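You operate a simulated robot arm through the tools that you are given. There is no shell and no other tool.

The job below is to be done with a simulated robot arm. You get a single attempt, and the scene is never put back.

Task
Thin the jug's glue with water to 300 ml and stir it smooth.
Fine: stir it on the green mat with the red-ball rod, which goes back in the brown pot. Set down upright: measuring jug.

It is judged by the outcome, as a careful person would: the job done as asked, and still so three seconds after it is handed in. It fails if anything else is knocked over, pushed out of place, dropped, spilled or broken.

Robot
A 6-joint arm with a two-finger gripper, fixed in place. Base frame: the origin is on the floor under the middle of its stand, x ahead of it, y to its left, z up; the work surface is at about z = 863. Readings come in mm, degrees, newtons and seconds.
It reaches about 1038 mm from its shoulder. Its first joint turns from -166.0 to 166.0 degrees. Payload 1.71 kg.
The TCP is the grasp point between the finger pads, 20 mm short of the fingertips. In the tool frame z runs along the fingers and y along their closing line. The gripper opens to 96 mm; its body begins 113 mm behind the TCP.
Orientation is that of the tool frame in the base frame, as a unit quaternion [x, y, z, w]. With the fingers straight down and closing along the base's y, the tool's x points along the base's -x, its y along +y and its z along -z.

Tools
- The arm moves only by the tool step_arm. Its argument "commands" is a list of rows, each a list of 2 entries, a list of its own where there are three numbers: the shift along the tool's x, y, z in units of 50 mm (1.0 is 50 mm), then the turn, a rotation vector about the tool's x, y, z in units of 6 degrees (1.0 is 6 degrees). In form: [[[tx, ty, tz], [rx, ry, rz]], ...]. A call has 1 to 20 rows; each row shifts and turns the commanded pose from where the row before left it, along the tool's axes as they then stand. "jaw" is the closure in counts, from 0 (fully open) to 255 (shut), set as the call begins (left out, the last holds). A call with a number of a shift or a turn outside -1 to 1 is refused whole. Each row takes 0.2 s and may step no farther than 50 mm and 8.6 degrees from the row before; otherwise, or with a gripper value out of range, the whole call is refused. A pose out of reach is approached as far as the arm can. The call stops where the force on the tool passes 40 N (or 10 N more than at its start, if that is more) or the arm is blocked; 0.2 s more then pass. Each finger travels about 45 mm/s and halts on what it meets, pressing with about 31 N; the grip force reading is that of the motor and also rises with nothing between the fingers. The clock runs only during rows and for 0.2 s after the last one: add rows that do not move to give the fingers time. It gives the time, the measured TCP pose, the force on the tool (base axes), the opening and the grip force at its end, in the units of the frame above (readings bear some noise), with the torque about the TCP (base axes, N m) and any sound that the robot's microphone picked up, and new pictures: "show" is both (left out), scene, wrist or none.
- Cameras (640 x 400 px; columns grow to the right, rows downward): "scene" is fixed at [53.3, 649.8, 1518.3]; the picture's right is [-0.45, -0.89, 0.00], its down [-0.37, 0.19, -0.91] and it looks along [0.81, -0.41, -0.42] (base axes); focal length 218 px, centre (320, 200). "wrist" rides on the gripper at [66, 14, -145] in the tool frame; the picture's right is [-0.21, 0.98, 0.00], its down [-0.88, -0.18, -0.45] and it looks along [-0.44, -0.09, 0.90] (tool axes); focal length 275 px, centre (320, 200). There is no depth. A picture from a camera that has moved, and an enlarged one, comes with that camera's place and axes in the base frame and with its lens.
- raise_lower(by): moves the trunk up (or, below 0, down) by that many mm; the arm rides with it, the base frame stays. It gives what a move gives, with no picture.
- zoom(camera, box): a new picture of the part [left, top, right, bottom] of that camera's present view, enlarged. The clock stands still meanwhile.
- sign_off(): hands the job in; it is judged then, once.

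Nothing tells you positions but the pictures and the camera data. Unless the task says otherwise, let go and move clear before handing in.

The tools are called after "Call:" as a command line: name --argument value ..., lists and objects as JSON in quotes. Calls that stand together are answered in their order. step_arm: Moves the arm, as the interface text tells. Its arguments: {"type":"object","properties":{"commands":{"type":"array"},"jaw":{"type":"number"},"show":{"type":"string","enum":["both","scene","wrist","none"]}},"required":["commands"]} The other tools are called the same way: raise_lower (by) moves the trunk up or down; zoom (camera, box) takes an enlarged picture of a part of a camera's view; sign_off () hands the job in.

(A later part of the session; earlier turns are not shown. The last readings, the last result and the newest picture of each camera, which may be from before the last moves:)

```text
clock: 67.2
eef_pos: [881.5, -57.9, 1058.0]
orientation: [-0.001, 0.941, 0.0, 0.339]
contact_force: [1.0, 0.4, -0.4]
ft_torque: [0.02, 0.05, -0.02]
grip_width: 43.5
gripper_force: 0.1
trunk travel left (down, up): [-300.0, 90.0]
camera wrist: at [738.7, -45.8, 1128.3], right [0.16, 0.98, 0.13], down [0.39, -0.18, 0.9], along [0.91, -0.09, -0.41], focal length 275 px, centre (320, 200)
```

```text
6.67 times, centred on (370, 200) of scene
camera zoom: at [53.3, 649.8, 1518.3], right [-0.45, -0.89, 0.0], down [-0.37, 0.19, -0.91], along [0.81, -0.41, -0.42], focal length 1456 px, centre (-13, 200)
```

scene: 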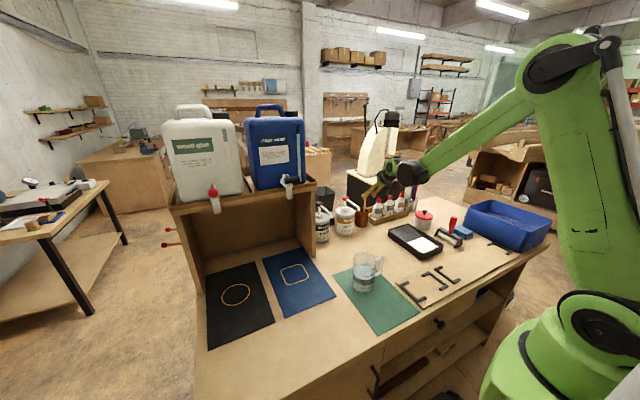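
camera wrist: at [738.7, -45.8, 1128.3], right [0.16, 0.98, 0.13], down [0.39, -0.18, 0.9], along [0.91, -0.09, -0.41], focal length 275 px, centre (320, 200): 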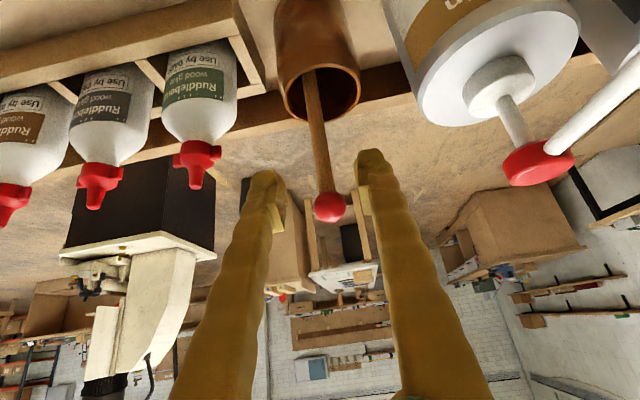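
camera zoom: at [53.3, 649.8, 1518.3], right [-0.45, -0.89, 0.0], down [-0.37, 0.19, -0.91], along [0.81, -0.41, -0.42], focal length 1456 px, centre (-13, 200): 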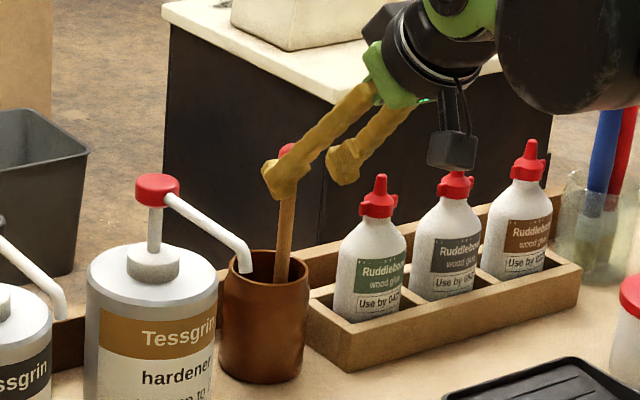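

The rod is between the fingers, about 40 mm ahead of the grasp point. I'll make a 2 mm lateral correction and advance the rest.

Call:
step_arm --commands '[[[0, 0.04, 0.2], [0, 0, 0]], [[0, 0, 0.3], [0, 0, 0]], [[0, 0, 0.32], [0, 0, 0]], [[0, 0, 0], [0, 0, 0]]]' --show "none"

Call:
zoom --camera "wrist" --box '[240, 100, 400, 260]'

Call:
zoom --camera "scene" --box '[340, 170, 400, 230]'

```text
clock: 68.2
eef_pos: [908.0, -55.9, 1026.9]
orientation: [-0.001, 0.94, 0.001, 0.34]
contact_force: [0.3, 0.6, -0.4]
ft_torque: [-0.01, 0.04, -0.01]
grip_width: 43.7
gripper_force: 0.1
trunk travel left (down, up): [-300.0, 90.0]
```

```text
2.50 times, centred on (320, 180) of wrist
camera zoom: at [765.0, -43.2, 1096.9], right [0.16, 0.98, 0.13], down [0.39, -0.18, 0.9], along [0.91, -0.09, -0.41], focal length 688 px, centre (320, 250)
```

zoom: 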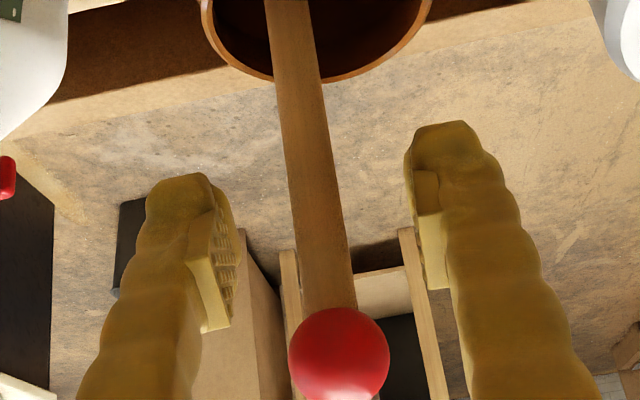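

```text
6.67 times, centred on (370, 200) of scene
camera zoom: at [53.3, 649.8, 1518.3], right [-0.45, -0.89, 0.0], down [-0.37, 0.19, -0.91], along [0.81, -0.41, -0.42], focal length 1456 px, centre (-13, 200)
```

zoom: 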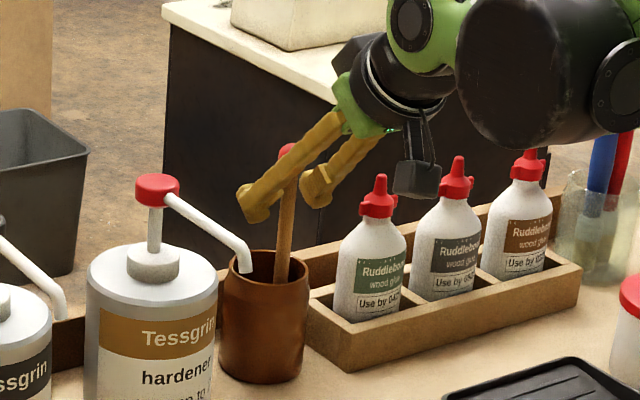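

The rod passes right through the grasp point, about 30 mm below the ball's centre. I'll close on it.

Call:
step_arm --commands '[[[0, 0, 0], [0, 0, 0]], [[0, 0, 0], [0, 0, 0]], [[0, 0, 0], [0, 0, 0]], [[0, 0, 0], [0, 0, 0]]]' --jaw 255 --show "wrist"

Call:
zoom --camera "scene" --box '[340, 170, 400, 230]'

```text
clock: 69.2
eef_pos: [907.0, -55.8, 1026.8]
orientation: [0.0, 0.94, 0.0, 0.341]
contact_force: [0.1, 0.0, 0.5]
ft_torque: [-0.01, 0.02, 0.01]
grip_width: 7.6
gripper_force: 31.2
trunk travel left (down, up): [-300.0, 90.0]
camera wrist: at [764.7, -43.2, 1097.3], right [0.16, 0.98, 0.13], down [0.39, -0.18, 0.9], along [0.91, -0.09, -0.41], focal length 275 px, centre (320, 200)
```

wrist: 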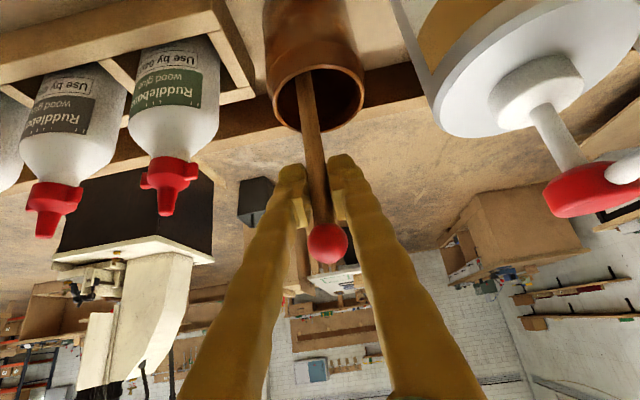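

```text
6.67 times, centred on (370, 200) of scene
camera zoom: at [53.3, 649.8, 1518.3], right [-0.45, -0.89, 0.0], down [-0.37, 0.19, -0.91], along [0.81, -0.41, -0.42], focal length 1456 px, centre (-13, 200)
```

zoom: 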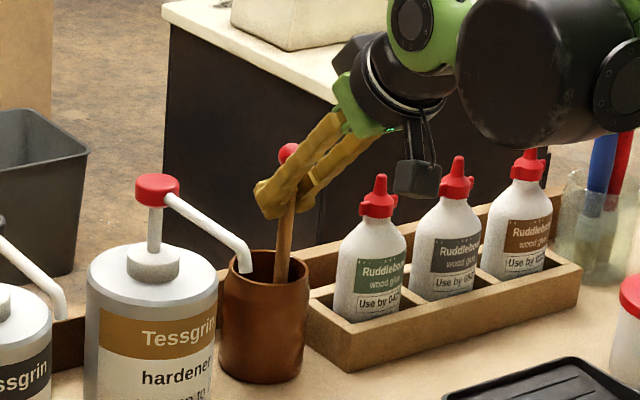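

I have the rod, with an 8 mm grip. I'll lift it straight up out of the pot.

Call:
step_arm --commands '[[[-0.127, 0, -0.154], [0, 0, 0]], [[-0.255, 0, -0.308], [0, 0, 0]], [[-0.255, 0, -0.308], [0, 0, 0]], [[-0.255, 0, -0.308], [0, 0, 0]], [[-0.255, 0, -0.308], [0, 0, 0]], [[-0.255, 0, -0.308], [0, 0, 0]], [[-0.255, 0, -0.308], [0, 0, 0]], [[-0.255, 0, -0.308], [0, 0, 0]]]' --show "both"

Call:
zoom --camera "scene" --box '[340, 120, 420, 240]'

```text
clock: 71.0
eef_pos: [907.8, -56.9, 1177.5]
orientation: [0.0, 0.941, -0.001, 0.34]
contact_force: [0.3, 0.1, -0.5]
ft_torque: [0.0, 0.03, 0.0]
grip_width: 8.0
gripper_force: 31.2
trunk travel left (down, up): [-300.0, 90.0]
camera wrist: at [765.2, -43.2, 1247.5], right [0.16, 0.98, 0.13], down [0.39, -0.18, 0.9], along [0.91, -0.09, -0.41], focal length 275 px, centre (320, 200)
```

scene: 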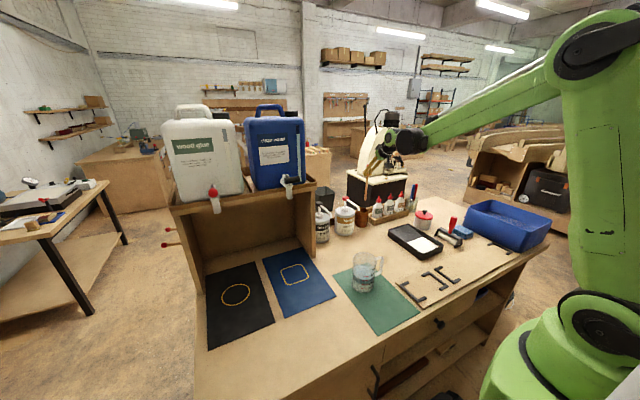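
wrist: 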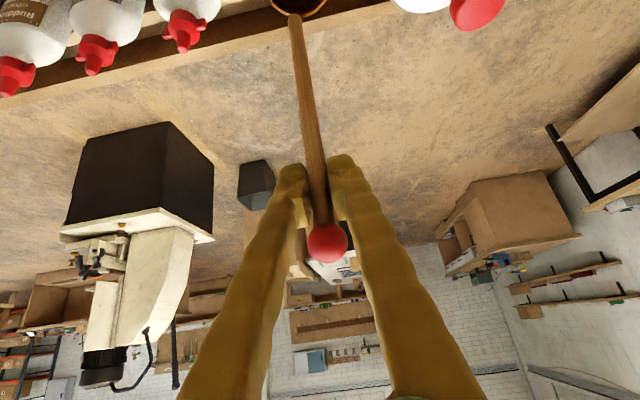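

```text
3.33 times, centred on (380, 180) of scene
camera zoom: at [53.3, 649.8, 1518.3], right [-0.45, -0.89, 0.0], down [-0.37, 0.19, -0.91], along [0.81, -0.41, -0.42], focal length 728 px, centre (120, 267)
```

zoom: 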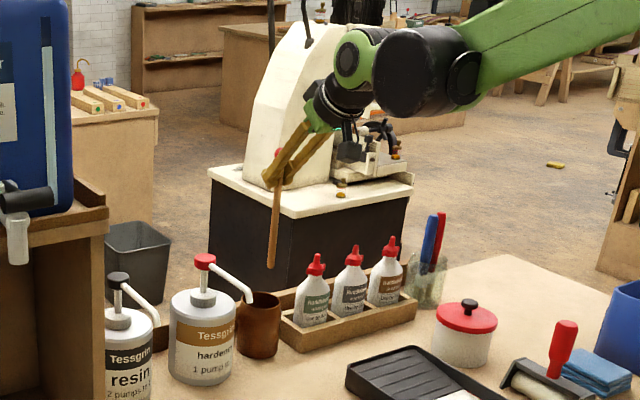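

The rod is out and hangs vertically, with its tip about 160 mm below the grasp point. I'll back away from the bottles and carry it to above the jug.

Call:
step_arm --commands '[[[-0.382, 0, -0.463], [0, 0, 0]], [[0.578, 0, -0.478], [0, 0, 0]], [[0.578, 0, -0.478], [0, 0, 0]], [[0.578, 0, -0.478], [0, 0, 0]], [[0.578, 0, -0.478], [0, 0, 0]], [[0.378, 0.596, -0.292], [0, 0, 0]], [[0.378, 0.596, -0.292], [0, 0, 0]], [[0.378, 0.596, -0.292], [0, 0, 0]], [[0.378, 0.596, -0.292], [0, 0, 0]], [[0.378, 0.596, -0.292], [0, 0, 0]], [[0.378, 0.596, -0.292], [0, 0, 0]]]' --show "both"

Call:
zoom --camera "scene" --box '[310, 140, 430, 310]'

```text
clock: 73.4
eef_pos: [614.0, 123.1, 1201.1]
orientation: [0.0, 0.94, 0.0, 0.341]
contact_force: [0.4, 0.2, -0.4]
ft_torque: [0.01, -0.01, 0.0]
grip_width: 7.7
gripper_force: 31.2
trunk travel left (down, up): [-300.0, 90.0]
camera wrist: at [471.1, 135.3, 1271.3], right [0.16, 0.98, 0.13], down [0.39, -0.18, 0.9], along [0.91, -0.09, -0.41], focal length 275 px, centre (320, 200)
```

scene: 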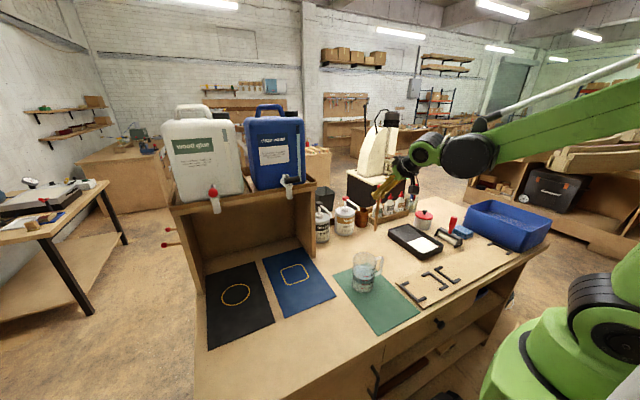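
wrist: 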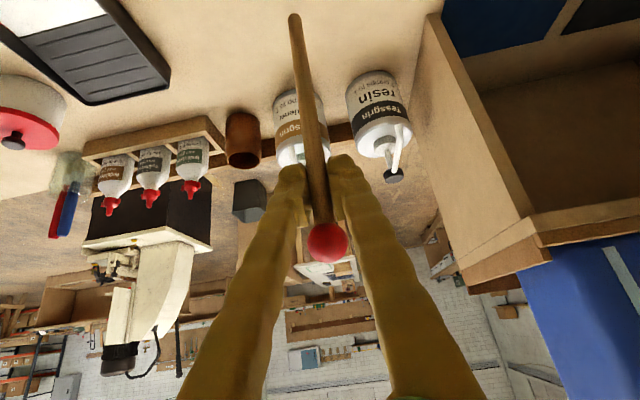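

```text
2.35 times, centred on (370, 225) of scene
camera zoom: at [53.3, 649.8, 1518.3], right [-0.45, -0.89, 0.0], down [-0.37, 0.19, -0.91], along [0.81, -0.41, -0.42], focal length 514 px, centre (202, 141)
```

zoom: 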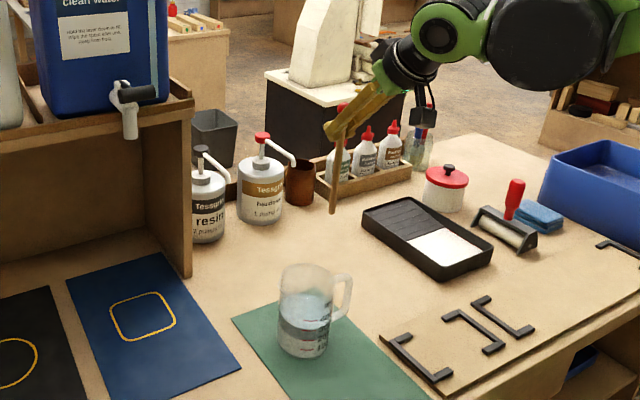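

The rod hangs cleanly. I'll zoom in on the jug to pin down its centre before lowering the rod into it.

Call:
zoom --camera "scene" --box '[340, 245, 400, 300]'

Call:
step_arm --commands '[[[0.378, 0.5, -0.292], [0, 0, 0]], [[0.378, 0.5, -0.292], [0, 0, 0]], [[0.378, 0.4, -0.292], [0, 0, 0]], [[0.5, 0.3, -0.4], [0, 0, 0]], [[0.5, 0, -0.4], [0, 0, 0]], [[0, 0, 0], [0, 0, 0]]]' --show "both"

```text
7.27 times, centred on (370, 272) of scene
camera zoom: at [53.3, 649.8, 1518.3], right [-0.45, -0.89, 0.0], down [-0.37, 0.19, -0.91], along [0.81, -0.41, -0.42], focal length 1588 px, centre (-44, -327)
```

zoom: 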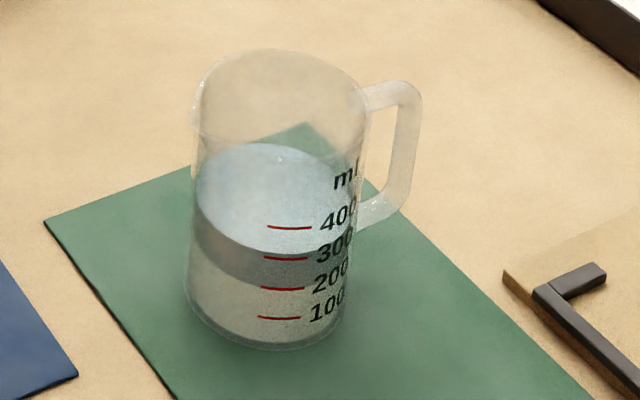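

```text
clock: 74.8
eef_pos: [480.9, 203.1, 1200.4]
orientation: [0.0, 0.94, 0.001, 0.341]
contact_force: [-0.2, 0.4, 0.2]
ft_torque: [0.02, 0.03, 0.01]
grip_width: 7.5
gripper_force: 31.3
trunk travel left (down, up): [-300.0, 90.0]
camera wrist: at [337.8, 217.2, 1269.3], right [0.16, 0.98, 0.13], down [0.39, -0.19, 0.9], along [0.91, -0.09, -0.41], focal length 275 px, centre (320, 200)
```

scene: 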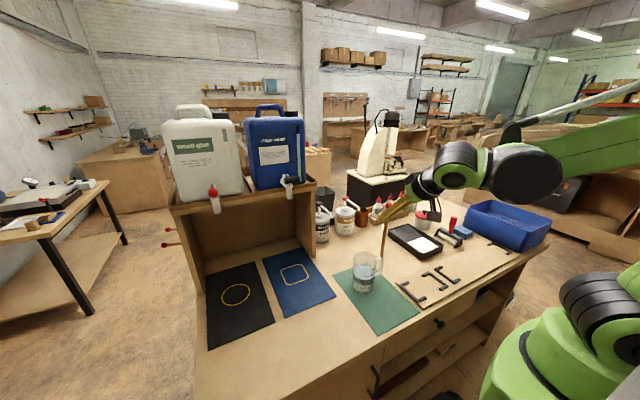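
wrist: 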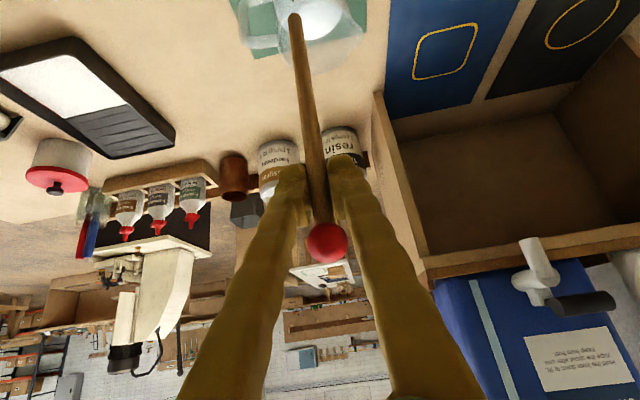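

Call:
zoom --camera "wrist" --box '[220, 0, 400, 110]'

Call:
zoom --camera "scene" --box '[340, 180, 430, 300]'

```text
3.56 times, centred on (310, 55) of wrist
camera zoom: at [337.8, 217.2, 1269.3], right [0.16, 0.98, 0.13], down [0.39, -0.19, 0.9], along [0.91, -0.09, -0.41], focal length 979 px, centre (356, 716)
```

zoom: 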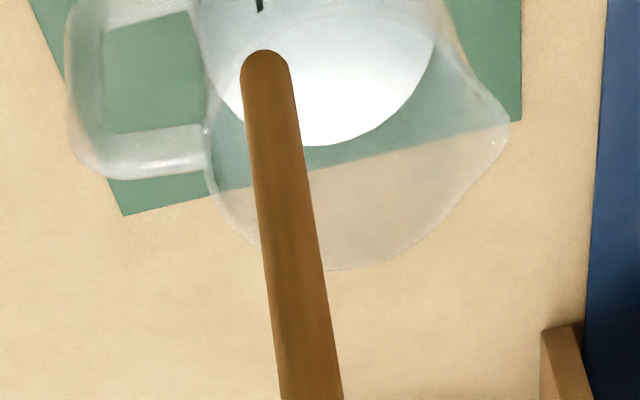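

```text
3.33 times, centred on (385, 240) of scene
camera zoom: at [53.3, 649.8, 1518.3], right [-0.45, -0.89, 0.0], down [-0.37, 0.19, -0.91], along [0.81, -0.41, -0.42], focal length 728 px, centre (103, 67)
```

zoom: 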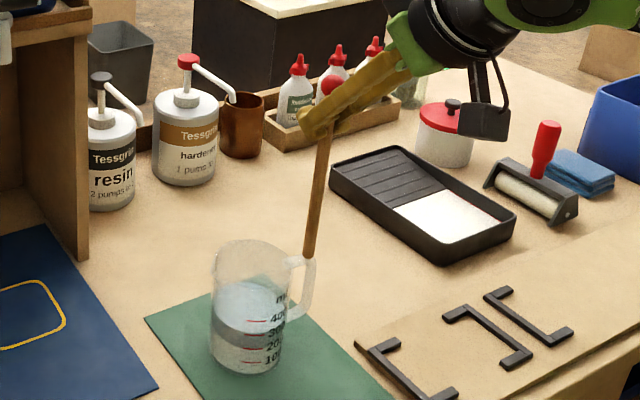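

The jug's axis comes out at about (544, 217) and the rod tip is almost directly below the grasp point. I'll move the tip over the jug's centre.

Call:
step_arm --commands '[[[-0.337, 0.08, 0.278], [0, 0, 0]], [[-0.337, 0.08, 0.278], [0, 0, 0]], [[-0.337, 0.08, 0.278], [0, 0, 0]], [[0, 0, 0], [0, 0, 0]]]' --show "both"

Call:
zoom --camera "scene" --box '[330, 190, 410, 300]'

Call:
zoom --camera "wrist" --box '[220, 0, 400, 110]'

```text
clock: 75.8
eef_pos: [546.2, 220.4, 1199.3]
orientation: [0.0, 0.94, 0.0, 0.341]
contact_force: [-0.2, -0.2, 0.3]
ft_torque: [0.03, -0.02, -0.01]
grip_width: 7.5
gripper_force: 30.7
trunk travel left (down, up): [-300.0, 90.0]
camera wrist: at [403.2, 232.3, 1269.5], right [0.16, 0.98, 0.13], down [0.39, -0.18, 0.9], along [0.91, -0.09, -0.41], focal length 275 px, centre (320, 200)
```

scene: 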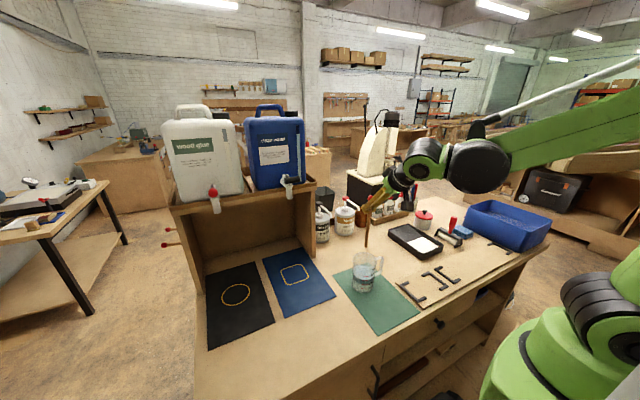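
wrist: 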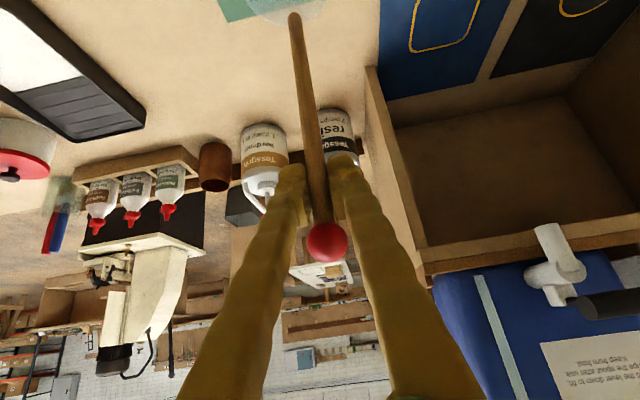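

```text
3.64 times, centred on (370, 245) of scene
camera zoom: at [53.3, 649.8, 1518.3], right [-0.45, -0.89, 0.0], down [-0.37, 0.19, -0.91], along [0.81, -0.41, -0.42], focal length 794 px, centre (138, 36)
```

zoom: 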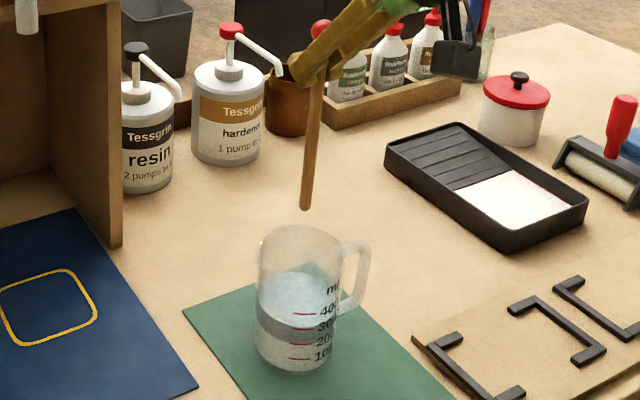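

```text
3.56 times, centred on (310, 55) of wrist
camera zoom: at [403.2, 232.3, 1269.5], right [0.16, 0.98, 0.13], down [0.39, -0.18, 0.9], along [0.91, -0.09, -0.41], focal length 979 px, centre (356, 716)
```

zoom: 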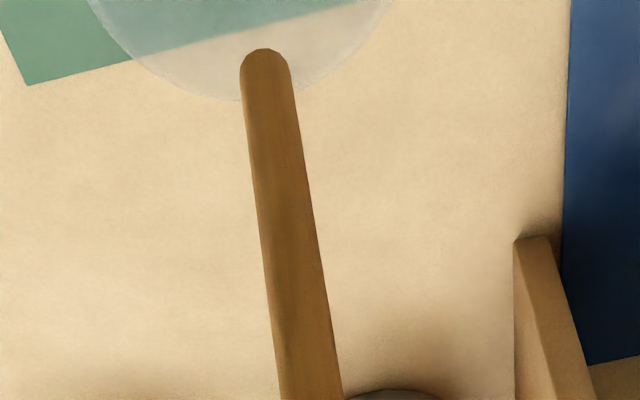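

The rod tip is over the jug mouth but about 5 mm off in y. I'll correct that and lower the rod to just above the liquid.

Call:
step_arm --commands '[[[0, -0.1, 0], [0, 0, 0]], [[0.255, 0, 0.308], [0, 0, 0]], [[0.255, 0, 0.308], [0, 0, 0]], [[0.255, 0, 0.308], [0, 0, 0]], [[0.255, 0, 0.308], [0, 0, 0]], [[0, 0, 0], [0, 0, 0]]]' --show "both"

Call:
zoom --camera "scene" --box '[335, 220, 405, 300]'

```text
clock: 77.2
eef_pos: [544.8, 213.1, 1117.3]
orientation: [0.0, 0.94, 0.0, 0.34]
contact_force: [0.8, -0.3, -0.8]
ft_torque: [-0.04, 0.02, 0.01]
grip_width: 7.1
gripper_force: 31.3
trunk travel left (down, up): [-300.0, 90.0]
camera wrist: at [402.6, 226.8, 1187.9], right [0.16, 0.98, 0.13], down [0.39, -0.18, 0.9], along [0.91, -0.09, -0.41], focal length 275 px, centre (320, 200)
```

scene: 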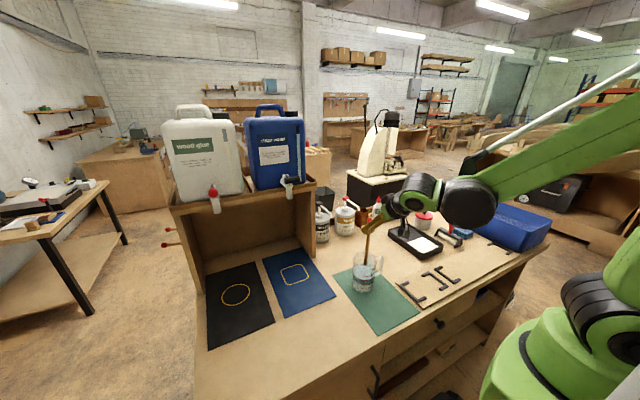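
wrist: 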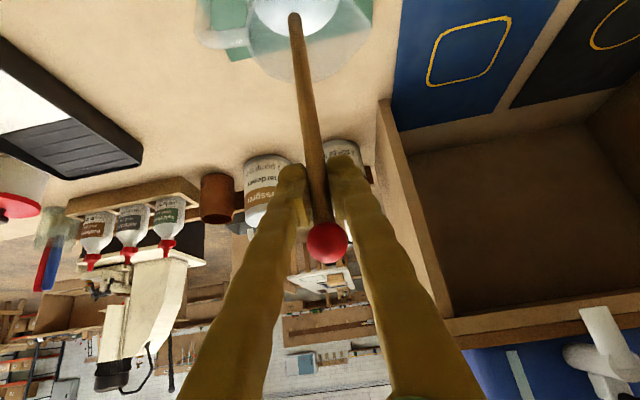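

```text
5.00 times, centred on (370, 260) of scene
camera zoom: at [53.3, 649.8, 1518.3], right [-0.45, -0.89, 0.0], down [-0.37, 0.19, -0.91], along [0.81, -0.41, -0.42], focal length 1092 px, centre (70, -100)
```

zoom: 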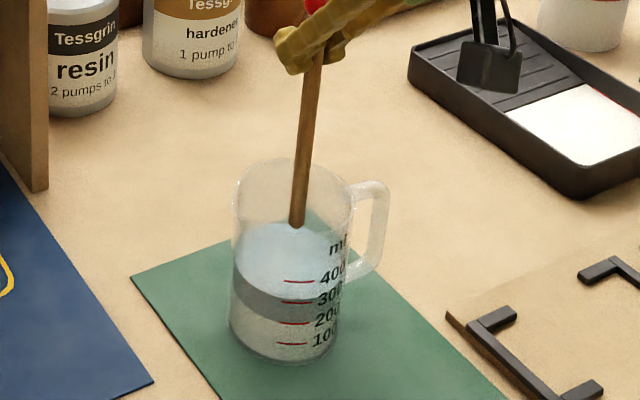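

The tip is inside the jug and well centred, still above the liquid. I'll lower it to about 15 mm above the jug's floor.

Call:
step_arm --commands '[[[0.23, 0, 0.277], [0, 0, 0]], [[0.23, 0, 0.277], [0, 0, 0]], [[0.23, 0, 0.277], [0, 0, 0]], [[0.19, 0, 0.23], [0, 0, 0]], [[0, 0, 0], [0, 0, 0]]]' --show "both"

Call:
zoom --camera "scene" --box '[335, 220, 405, 300]'

Call:
zoom --camera "wrist" --box '[200, 0, 420, 120]'

```text
clock: 78.4
eef_pos: [545.3, 213.9, 1047.4]
orientation: [0.001, 0.94, 0.0, 0.34]
contact_force: [0.7, 0.3, -0.7]
ft_torque: [-0.02, 0.01, -0.02]
grip_width: 7.2
gripper_force: 31.3
trunk travel left (down, up): [-300.0, 90.0]
camera wrist: at [403.1, 226.6, 1118.3], right [0.16, 0.98, 0.13], down [0.39, -0.18, 0.9], along [0.91, -0.09, -0.41], focal length 275 px, centre (320, 200)
```

scene: 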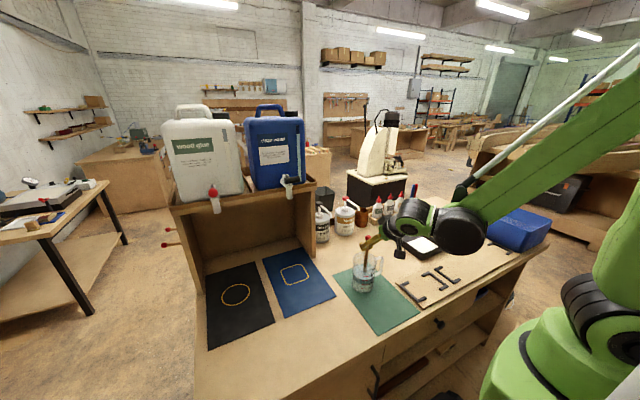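
wrist: 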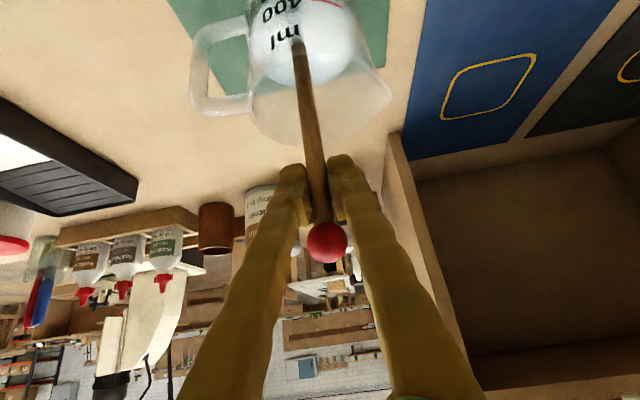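

```text
5.00 times, centred on (370, 260) of scene
camera zoom: at [53.3, 649.8, 1518.3], right [-0.45, -0.89, 0.0], down [-0.37, 0.19, -0.91], along [0.81, -0.41, -0.42], focal length 1092 px, centre (70, -100)
```

zoom: 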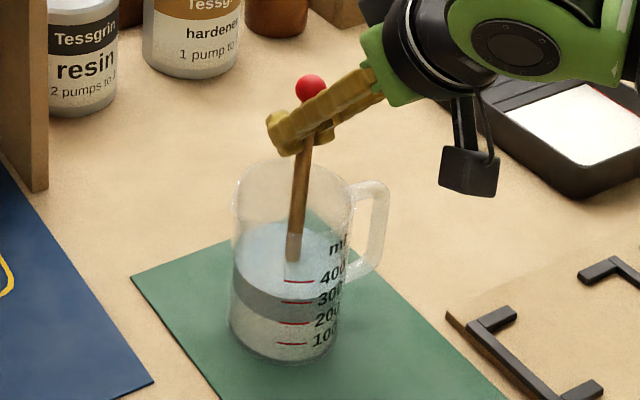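

```text
2.91 times, centred on (310, 60) of wrist
camera zoom: at [403.1, 226.6, 1118.3], right [0.16, 0.98, 0.13], down [0.39, -0.18, 0.9], along [0.91, -0.09, -0.41], focal length 801 px, centre (349, 607)
```

zoom: 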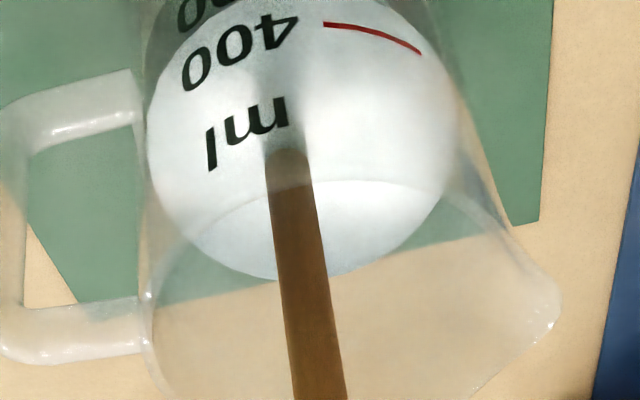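

The rod is in the liquid near the jug's centre with no contact force. I'll start stirring with a gentle 18 mm radius circle and check.

Call:
step_arm --commands '[[[-0.2776, 0, 0.2293], [0, 0, 0]], [[0.0813, 0.2546, -0.0671], [0, 0, 0]], [[0.1963, 0.1054, -0.1622], [0, 0, 0]], [[0.1963, -0.1054, -0.1622], [0, 0, 0]], [[0.0813, -0.2546, -0.0671], [0, 0, 0]], [[-0.0813, -0.2546, 0.0671], [0, 0, 0]], [[-0.1963, -0.1054, 0.1622], [0, 0, 0]], [[-0.1963, 0.1054, 0.1622], [0, 0, 0]], [[-0.0813, 0.2546, 0.0671], [0, 0, 0]]]' --show "none"

Call:
zoom --camera "scene" --box '[335, 220, 405, 300]'

```text
clock: 80.4
eef_pos: [562.0, 214.9, 1047.7]
orientation: [-0.001, 0.94, 0.001, 0.341]
contact_force: [0.0, -0.3, -0.3]
ft_torque: [-0.01, 0.0, 0.01]
grip_width: 6.9
gripper_force: 31.4
trunk travel left (down, up): [-300.0, 90.0]
```

```text
5.00 times, centred on (370, 260) of scene
camera zoom: at [53.3, 649.8, 1518.3], right [-0.45, -0.89, 0.0], down [-0.37, 0.19, -0.91], along [0.81, -0.41, -0.42], focal length 1092 px, centre (70, -100)
```

zoom: 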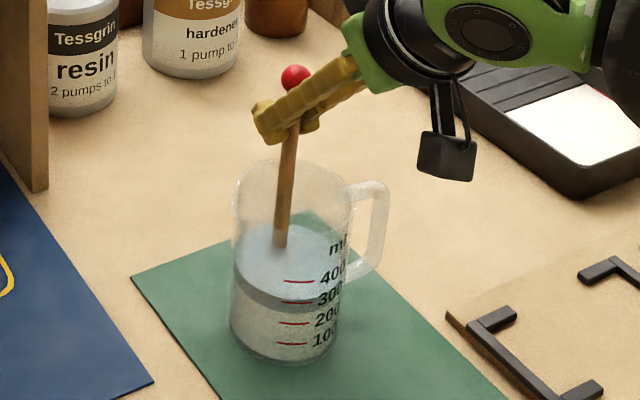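

The layers are blending: the clear band is shrinking and the forces are near zero. I'll keep stirring.

Call:
step_arm --commands '[[[0.0813, 0.2546, -0.0671], [0, 0, 0]], [[0.1963, 0.1054, -0.1622], [0, 0, 0]], [[0.1963, -0.1054, -0.1622], [0, 0, 0]], [[0.0813, -0.2546, -0.0671], [0, 0, 0]], [[-0.0813, -0.2546, 0.0671], [0, 0, 0]], [[-0.1963, -0.1054, 0.1622], [0, 0, 0]], [[-0.1963, 0.1054, 0.1622], [0, 0, 0]], [[-0.0813, 0.2546, 0.0671], [0, 0, 0]], [[0.0813, 0.2546, -0.0671], [0, 0, 0]], [[0.1963, 0.1054, -0.1622], [0, 0, 0]], [[0.1963, -0.1054, -0.1622], [0, 0, 0]], [[0.0813, -0.2546, -0.0671], [0, 0, 0]], [[-0.0813, -0.2546, 0.0671], [0, 0, 0]], [[-0.1963, -0.1054, 0.1622], [0, 0, 0]], [[-0.1963, 0.1054, 0.1622], [0, 0, 0]], [[-0.0813, 0.2546, 0.0671], [0, 0, 0]]]' --show "wrist"

Call:
zoom --camera "scene" --box '[335, 220, 405, 300]'

```text
clock: 83.8
eef_pos: [564.2, 214.3, 1049.2]
orientation: [-0.001, 0.94, 0.001, 0.341]
contact_force: [0.1, -0.2, -0.4]
ft_torque: [-0.02, 0.01, -0.03]
grip_width: 6.6
gripper_force: 30.9
trunk travel left (down, up): [-300.0, 90.0]
camera wrist: at [421.3, 227.1, 1118.7], right [0.16, 0.98, 0.13], down [0.39, -0.18, 0.9], along [0.91, -0.09, -0.41], focal length 275 px, centre (320, 200)
```

wrist: 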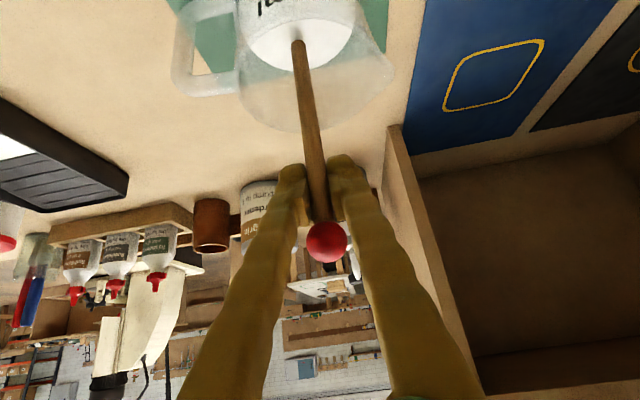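

```text
5.00 times, centred on (370, 260) of scene
camera zoom: at [53.3, 649.8, 1518.3], right [-0.45, -0.89, 0.0], down [-0.37, 0.19, -0.91], along [0.81, -0.41, -0.42], focal length 1092 px, centre (70, -100)
```

zoom: 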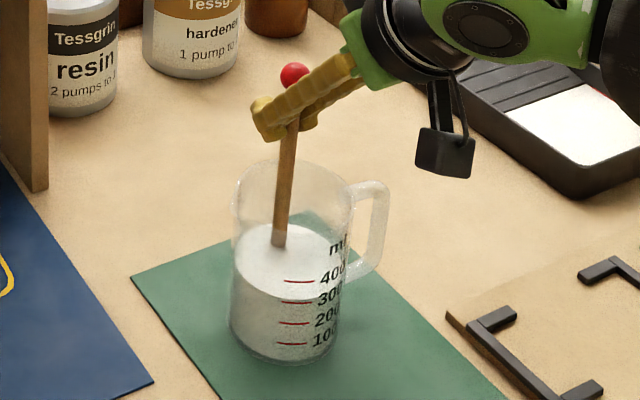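

The mix looks uniform now. I'll do two more turns to be safe, then check closely.

Call:
step_arm --commands '[[[0.0813, 0.2546, -0.0671], [0, 0, 0]], [[0.1963, 0.1054, -0.1622], [0, 0, 0]], [[0.1963, -0.1054, -0.1622], [0, 0, 0]], [[0.0813, -0.2546, -0.0671], [0, 0, 0]], [[-0.0813, -0.2546, 0.0671], [0, 0, 0]], [[-0.1963, -0.1054, 0.1622], [0, 0, 0]], [[-0.1963, 0.1054, 0.1622], [0, 0, 0]], [[-0.0813, 0.2546, 0.0671], [0, 0, 0]], [[0.0813, 0.2546, -0.0671], [0, 0, 0]], [[0.1963, 0.1054, -0.1622], [0, 0, 0]], [[0.1963, -0.1054, -0.1622], [0, 0, 0]], [[0.0813, -0.2546, -0.0671], [0, 0, 0]], [[-0.0813, -0.2546, 0.0671], [0, 0, 0]], [[-0.1963, -0.1054, 0.1622], [0, 0, 0]], [[-0.1963, 0.1054, 0.1622], [0, 0, 0]], [[-0.0813, 0.2546, 0.0671], [0, 0, 0]], [[0.2776, 0, -0.2293], [0, 0, 0]], [[0, 0, 0], [0, 0, 0]]]' --show "none"

Call:
zoom --camera "scene" --box '[350, 250, 390, 300]'

Call:
zoom --camera "wrist" --box '[180, 0, 440, 280]'

```text
clock: 87.6
eef_pos: [544.9, 216.5, 1049.2]
orientation: [0.0, 0.941, 0.001, 0.34]
contact_force: [-0.1, -0.2, -0.3]
ft_torque: [0.01, -0.03, 0.01]
grip_width: 6.6
gripper_force: 31.0
trunk travel left (down, up): [-300.0, 90.0]
```

```text
8.00 times, centred on (370, 275) of scene
camera zoom: at [53.3, 649.8, 1518.3], right [-0.45, -0.89, 0.0], down [-0.37, 0.19, -0.91], along [0.81, -0.41, -0.42], focal length 1747 px, centre (-80, -400)
```

zoom: 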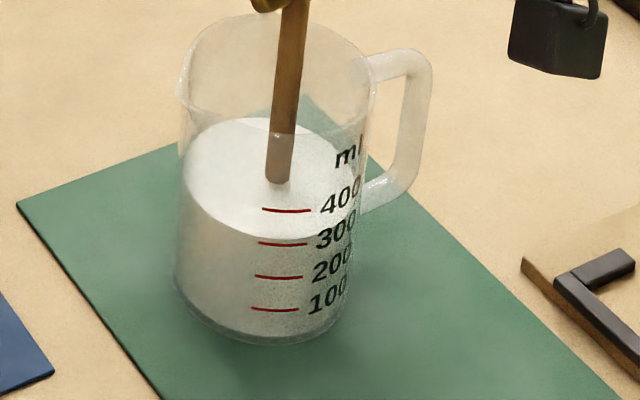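

```text
1.43 times, centred on (310, 140) of wrist
camera zoom: at [402.2, 227.9, 1118.4], right [0.16, 0.98, 0.13], down [0.39, -0.18, 0.9], along [0.91, -0.09, -0.41], focal length 393 px, centre (334, 286)
```

zoom: 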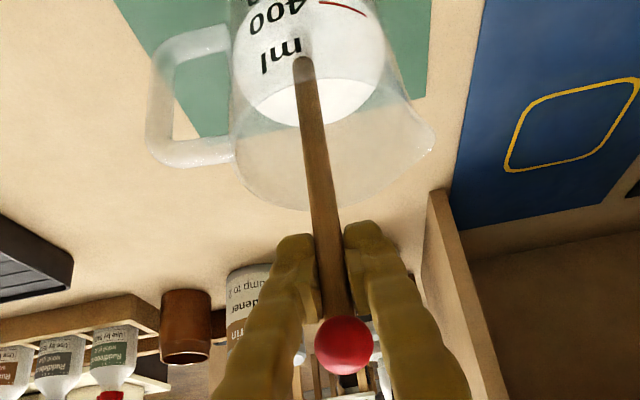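

The glue is evenly mixed with no layers. I'll lift the rod out of the liquid but keep it inside the jug for a few seconds to drip.

Call:
step_arm --commands '[[[-0.127, 0, -0.154], [0, 0, 0]], [[-0.19, 0, -0.23], [0, 0, 0]], [[-0.19, 0, -0.23], [0, 0, 0]], [[-0.19, 0, -0.23], [0, 0, 0]], [[-0.19, 0, -0.23], [0, 0, 0]], [[0, 0, 0], [0, 0, 0]], [[0, 0, 0], [0, 0, 0]], [[0, 0, 0], [0, 0, 0]], [[0, 0, 0], [0, 0, 0]], [[0, 0, 0], [0, 0, 0]], [[0, 0, 0], [0, 0, 0]], [[0, 0, 0], [0, 0, 0]], [[0, 0, 0], [0, 0, 0]], [[0, 0, 0], [0, 0, 0]], [[0, 0, 0], [0, 0, 0]], [[0, 0, 0], [0, 0, 0]], [[0, 0, 0], [0, 0, 0]], [[0, 0, 0], [0, 0, 0]], [[0, 0, 0], [0, 0, 0]]]' --show "none"

Call:
zoom --camera "scene" --box '[345, 225, 395, 300]'

```text
clock: 91.6
eef_pos: [544.7, 214.3, 1116.8]
orientation: [0.0, 0.94, 0.001, 0.34]
contact_force: [0.3, 0.6, 0.0]
ft_torque: [0.04, 0.02, -0.02]
grip_width: 6.1
gripper_force: 30.6
trunk travel left (down, up): [-300.0, 90.0]
```

```text
5.33 times, centred on (370, 262) of scene
camera zoom: at [53.3, 649.8, 1518.3], right [-0.45, -0.89, 0.0], down [-0.37, 0.19, -0.91], along [0.81, -0.41, -0.42], focal length 1164 px, centre (53, -133)
```

zoom: 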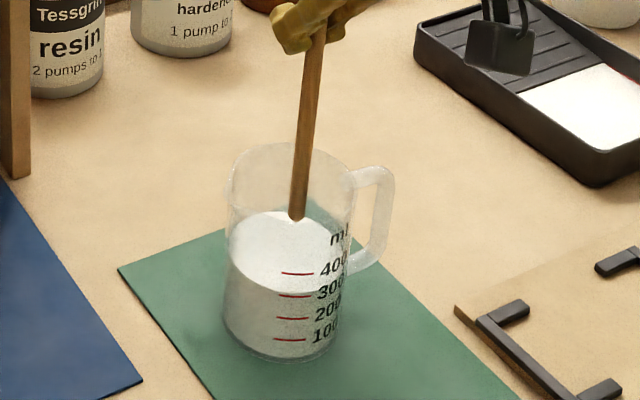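

The rod isn't dripping and the jug is undisturbed. I'll lift clear and carry the rod back toward the brown pot along the same route.

Call:
step_arm --commands '[[[-0.296, 0, -0.3585], [0, 0, 0]], [[-0.296, 0, -0.3585], [0, 0, 0]], [[-0.296, 0, -0.3585], [0, 0, 0]], [[-0.296, 0, -0.3585], [0, 0, 0]], [[-0.365, -0.602, 0.3015], [0, 0, 0]], [[-0.365, -0.602, 0.3015], [0, 0, 0]], [[-0.365, -0.602, 0.3015], [0, 0, 0]], [[-0.365, -0.602, 0.3015], [0, 0, 0]], [[-0.365, -0.602, 0.3015], [0, 0, 0]], [[-0.365, -0.602, 0.3015], [0, 0, 0]], [[-0.365, -0.602, 0.3015], [0, 0, 0]], [[-0.365, -0.602, 0.3015], [0, 0, 0]], [[-0.365, -0.602, 0.3015], [0, 0, 0]], [[-0.514, 0, 0.425], [0, 0, 0]], [[0, 0, 0], [0, 0, 0]]]' --show "both"

Call:
zoom --camera "wrist" --box '[180, 0, 440, 280]'

Call:
zoom --camera "scene" --box '[330, 140, 430, 310]'

```text
clock: 94.8
eef_pos: [790.5, -56.1, 1208.5]
orientation: [0.0, 0.94, 0.0, 0.34]
contact_force: [0.1, 0.3, 0.5]
ft_torque: [0.02, 0.0, -0.02]
grip_width: 5.7
gripper_force: 30.9
trunk travel left (down, up): [-300.0, 90.0]
camera wrist: at [649.0, -43.3, 1279.2], right [0.16, 0.98, 0.13], down [0.39, -0.18, 0.9], along [0.91, -0.09, -0.41], focal length 275 px, centre (320, 200)
```

scene: 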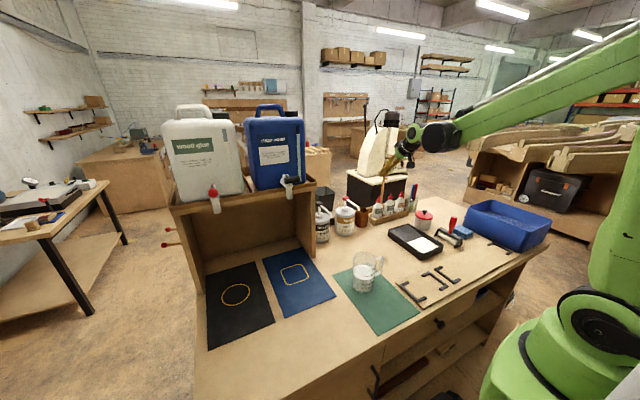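
wrist: 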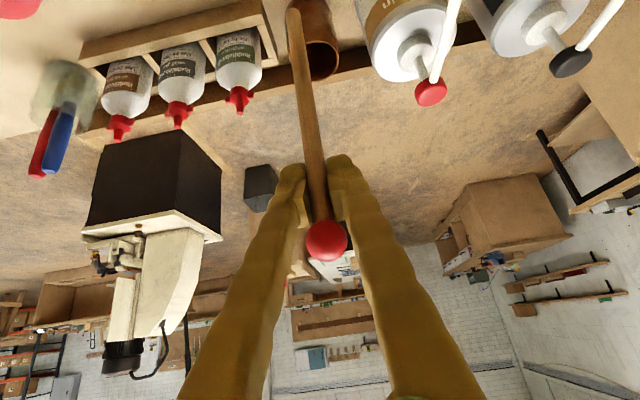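

```text
1.43 times, centred on (310, 140) of wrist
camera zoom: at [649.0, -43.3, 1279.2], right [0.16, 0.98, 0.13], down [0.39, -0.18, 0.9], along [0.91, -0.09, -0.41], focal length 393 px, centre (334, 286)
```

zoom: 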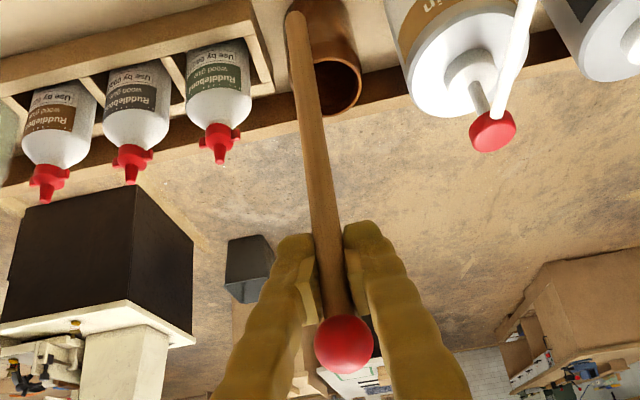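

```text
2.35 times, centred on (380, 225) of scene
camera zoom: at [53.3, 649.8, 1518.3], right [-0.45, -0.89, 0.0], down [-0.37, 0.19, -0.91], along [0.81, -0.41, -0.42], focal length 514 px, centre (179, 141)
```

zoom: 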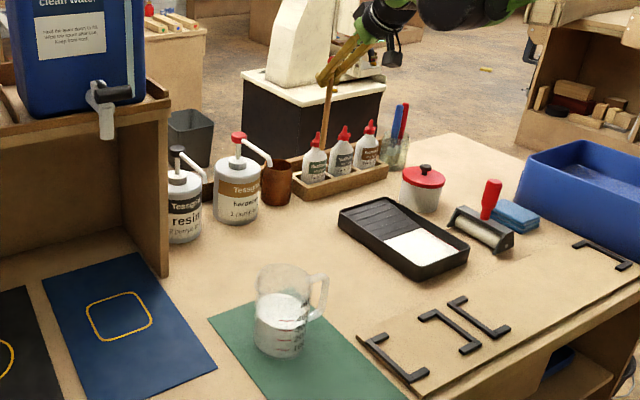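

The rod tip is directly below the grasp point. I'll move it over the pot's mouth and check the alignment before lowering.

Call:
step_arm --commands '[[[-0.4625, 0.02, 0.382], [0, 0, 0]], [[-0.4625, 0.02, 0.382], [0, 0, 0]], [[-0.4625, 0.02, 0.382], [0, 0, 0]], [[-0.4625, 0.02, 0.382], [0, 0, 0]], [[0, 0, 0], [0, 0, 0]]]' --show "both"

Call:
zoom --camera "wrist" --box '[220, 0, 400, 120]'

Call:
zoom --camera "scene" --box '[340, 140, 410, 240]'

```text
clock: 96.0
eef_pos: [912.8, -50.9, 1208.5]
orientation: [0.0, 0.941, 0.0, 0.34]
contact_force: [1.1, -0.8, -0.5]
ft_torque: [-0.01, -0.01, 0.01]
grip_width: 6.3
gripper_force: 31.1
trunk travel left (down, up): [-300.0, 90.0]
camera wrist: at [770.2, -37.9, 1278.7], right [0.16, 0.98, 0.13], down [0.39, -0.18, 0.9], along [0.91, -0.09, -0.41], focal length 275 px, centre (320, 200)
```

scene: 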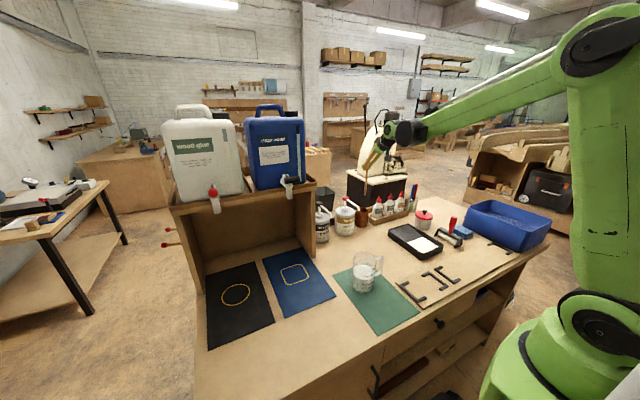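
wrist: 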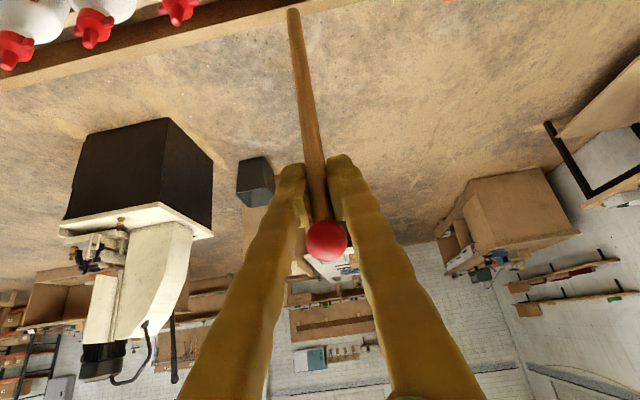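

```text
3.33 times, centred on (310, 60) of wrist
camera zoom: at [770.2, -37.9, 1278.7], right [0.16, 0.98, 0.13], down [0.39, -0.18, 0.9], along [0.91, -0.09, -0.41], focal length 918 px, centre (353, 667)
```

zoom: 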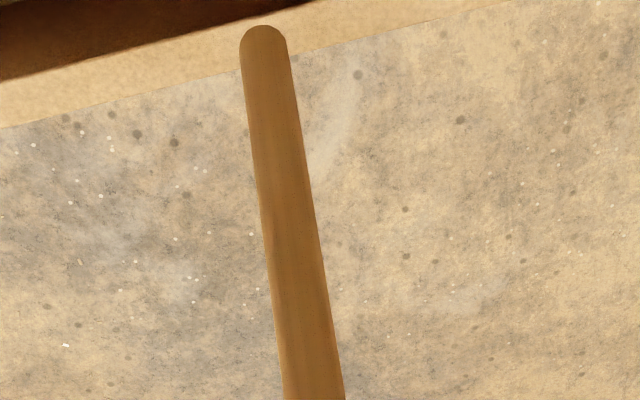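

```text
4.00 times, centred on (375, 190) of scene
camera zoom: at [53.3, 649.8, 1518.3], right [-0.45, -0.89, 0.0], down [-0.37, 0.19, -0.91], along [0.81, -0.41, -0.42], focal length 873 px, centre (100, 240)
```

zoom: 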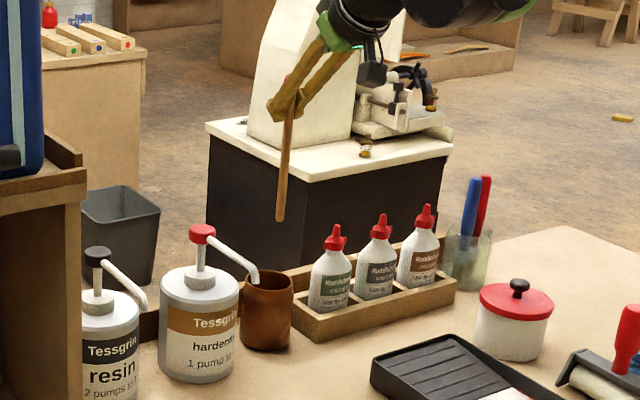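

The rod tip lines up inside the pot's mouth. I'll lower to just above the rim and check.

Call:
step_arm --commands '[[[0.255, 0, 0.308], [0, 0, 0]], [[0.255, 0, 0.308], [0, 0, 0]], [[0.255, 0, 0.308], [0, 0, 0]], [[0.255, 0, 0.308], [0, 0, 0]], [[0, 0, 0], [0, 0, 0]]]' --show "none"

Call:
zoom --camera "wrist" --box '[200, 0, 440, 200]'

Call:
zoom --camera "scene" --box '[350, 180, 390, 235]'

```text
clock: 97.2
eef_pos: [910.7, -50.7, 1130.2]
orientation: [-0.001, 0.94, 0.001, 0.341]
contact_force: [0.7, -0.5, -1.0]
ft_torque: [0.02, 0.0, -0.02]
grip_width: 6.2
gripper_force: 30.9
trunk travel left (down, up): [-300.0, 90.0]
```

```text
2.00 times, centred on (320, 100) of wrist
camera zoom: at [768.8, -38.1, 1201.0], right [0.16, 0.98, 0.13], down [0.39, -0.18, 0.9], along [0.91, -0.09, -0.41], focal length 551 px, centre (320, 400)
```

zoom: 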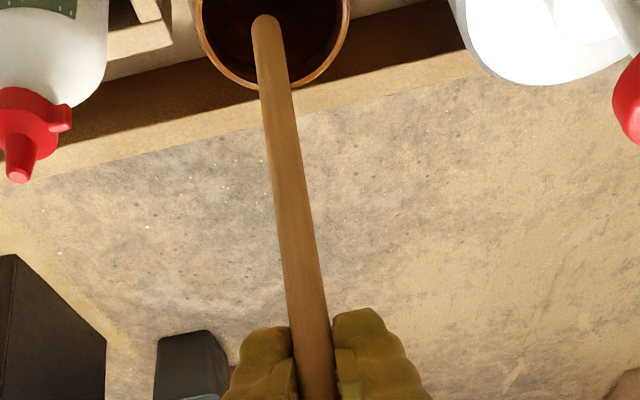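

```text
7.27 times, centred on (370, 208) of scene
camera zoom: at [53.3, 649.8, 1518.3], right [-0.45, -0.89, 0.0], down [-0.37, 0.19, -0.91], along [0.81, -0.41, -0.42], focal length 1588 px, centre (-44, 146)
```

zoom: 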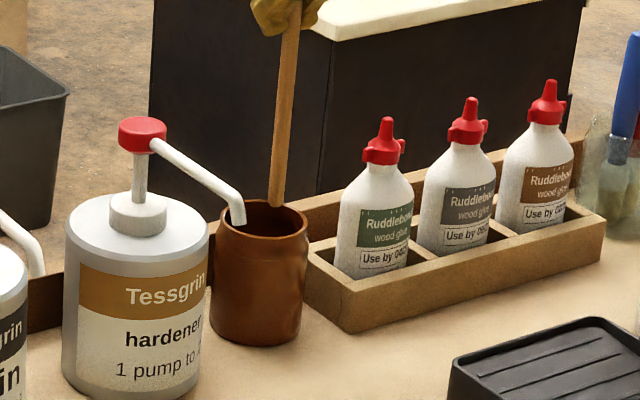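

The tip is centred over the pot's mouth. I'll lower the rod down into the pot.

Call:
step_arm --commands '[[[0.255, 0, 0.308], [0, 0, 0]], [[0.255, 0, 0.308], [0, 0, 0]], [[0.255, 0, 0.308], [0, 0, 0]], [[0.255, 0, 0.308], [0, 0, 0]], [[0.19, 0, 0.231], [0, 0, 0]], [[0, 0, 0], [0, 0, 0]]]' --show "none"

Call:
zoom --camera "wrist" --box '[200, 0, 440, 270]'

Call:
zoom --camera "scene" --box '[345, 165, 395, 235]'

```text
clock: 98.6
eef_pos: [911.7, -50.0, 1036.5]
orientation: [0.0, 0.94, 0.0, 0.341]
contact_force: [-0.4, 0.5, 0.3]
ft_torque: [-0.01, -0.01, -0.02]
grip_width: 6.1
gripper_force: 31.0
trunk travel left (down, up): [-300.0, 90.0]
```

```text
1.48 times, centred on (320, 135) of wrist
camera zoom: at [769.9, -38.0, 1106.7], right [0.16, 0.98, 0.13], down [0.39, -0.18, 0.9], along [0.91, -0.09, -0.41], focal length 408 px, centre (320, 296)
```

zoom: 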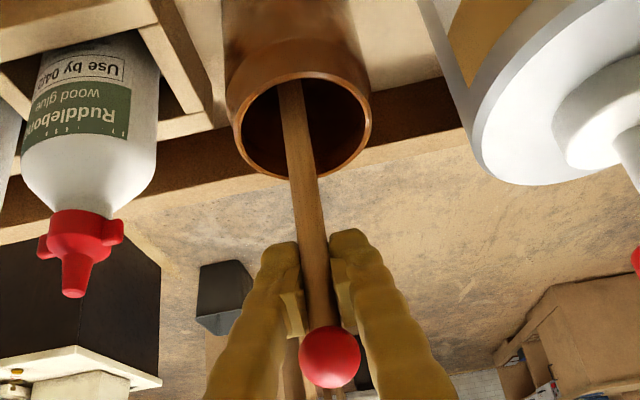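

```text
5.71 times, centred on (370, 200) of scene
camera zoom: at [53.3, 649.8, 1518.3], right [-0.45, -0.89, 0.0], down [-0.37, 0.19, -0.91], along [0.81, -0.41, -0.42], focal length 1248 px, centre (34, 200)
```

zoom: 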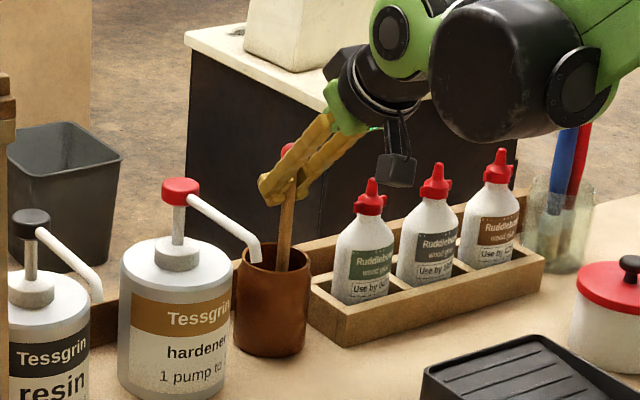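

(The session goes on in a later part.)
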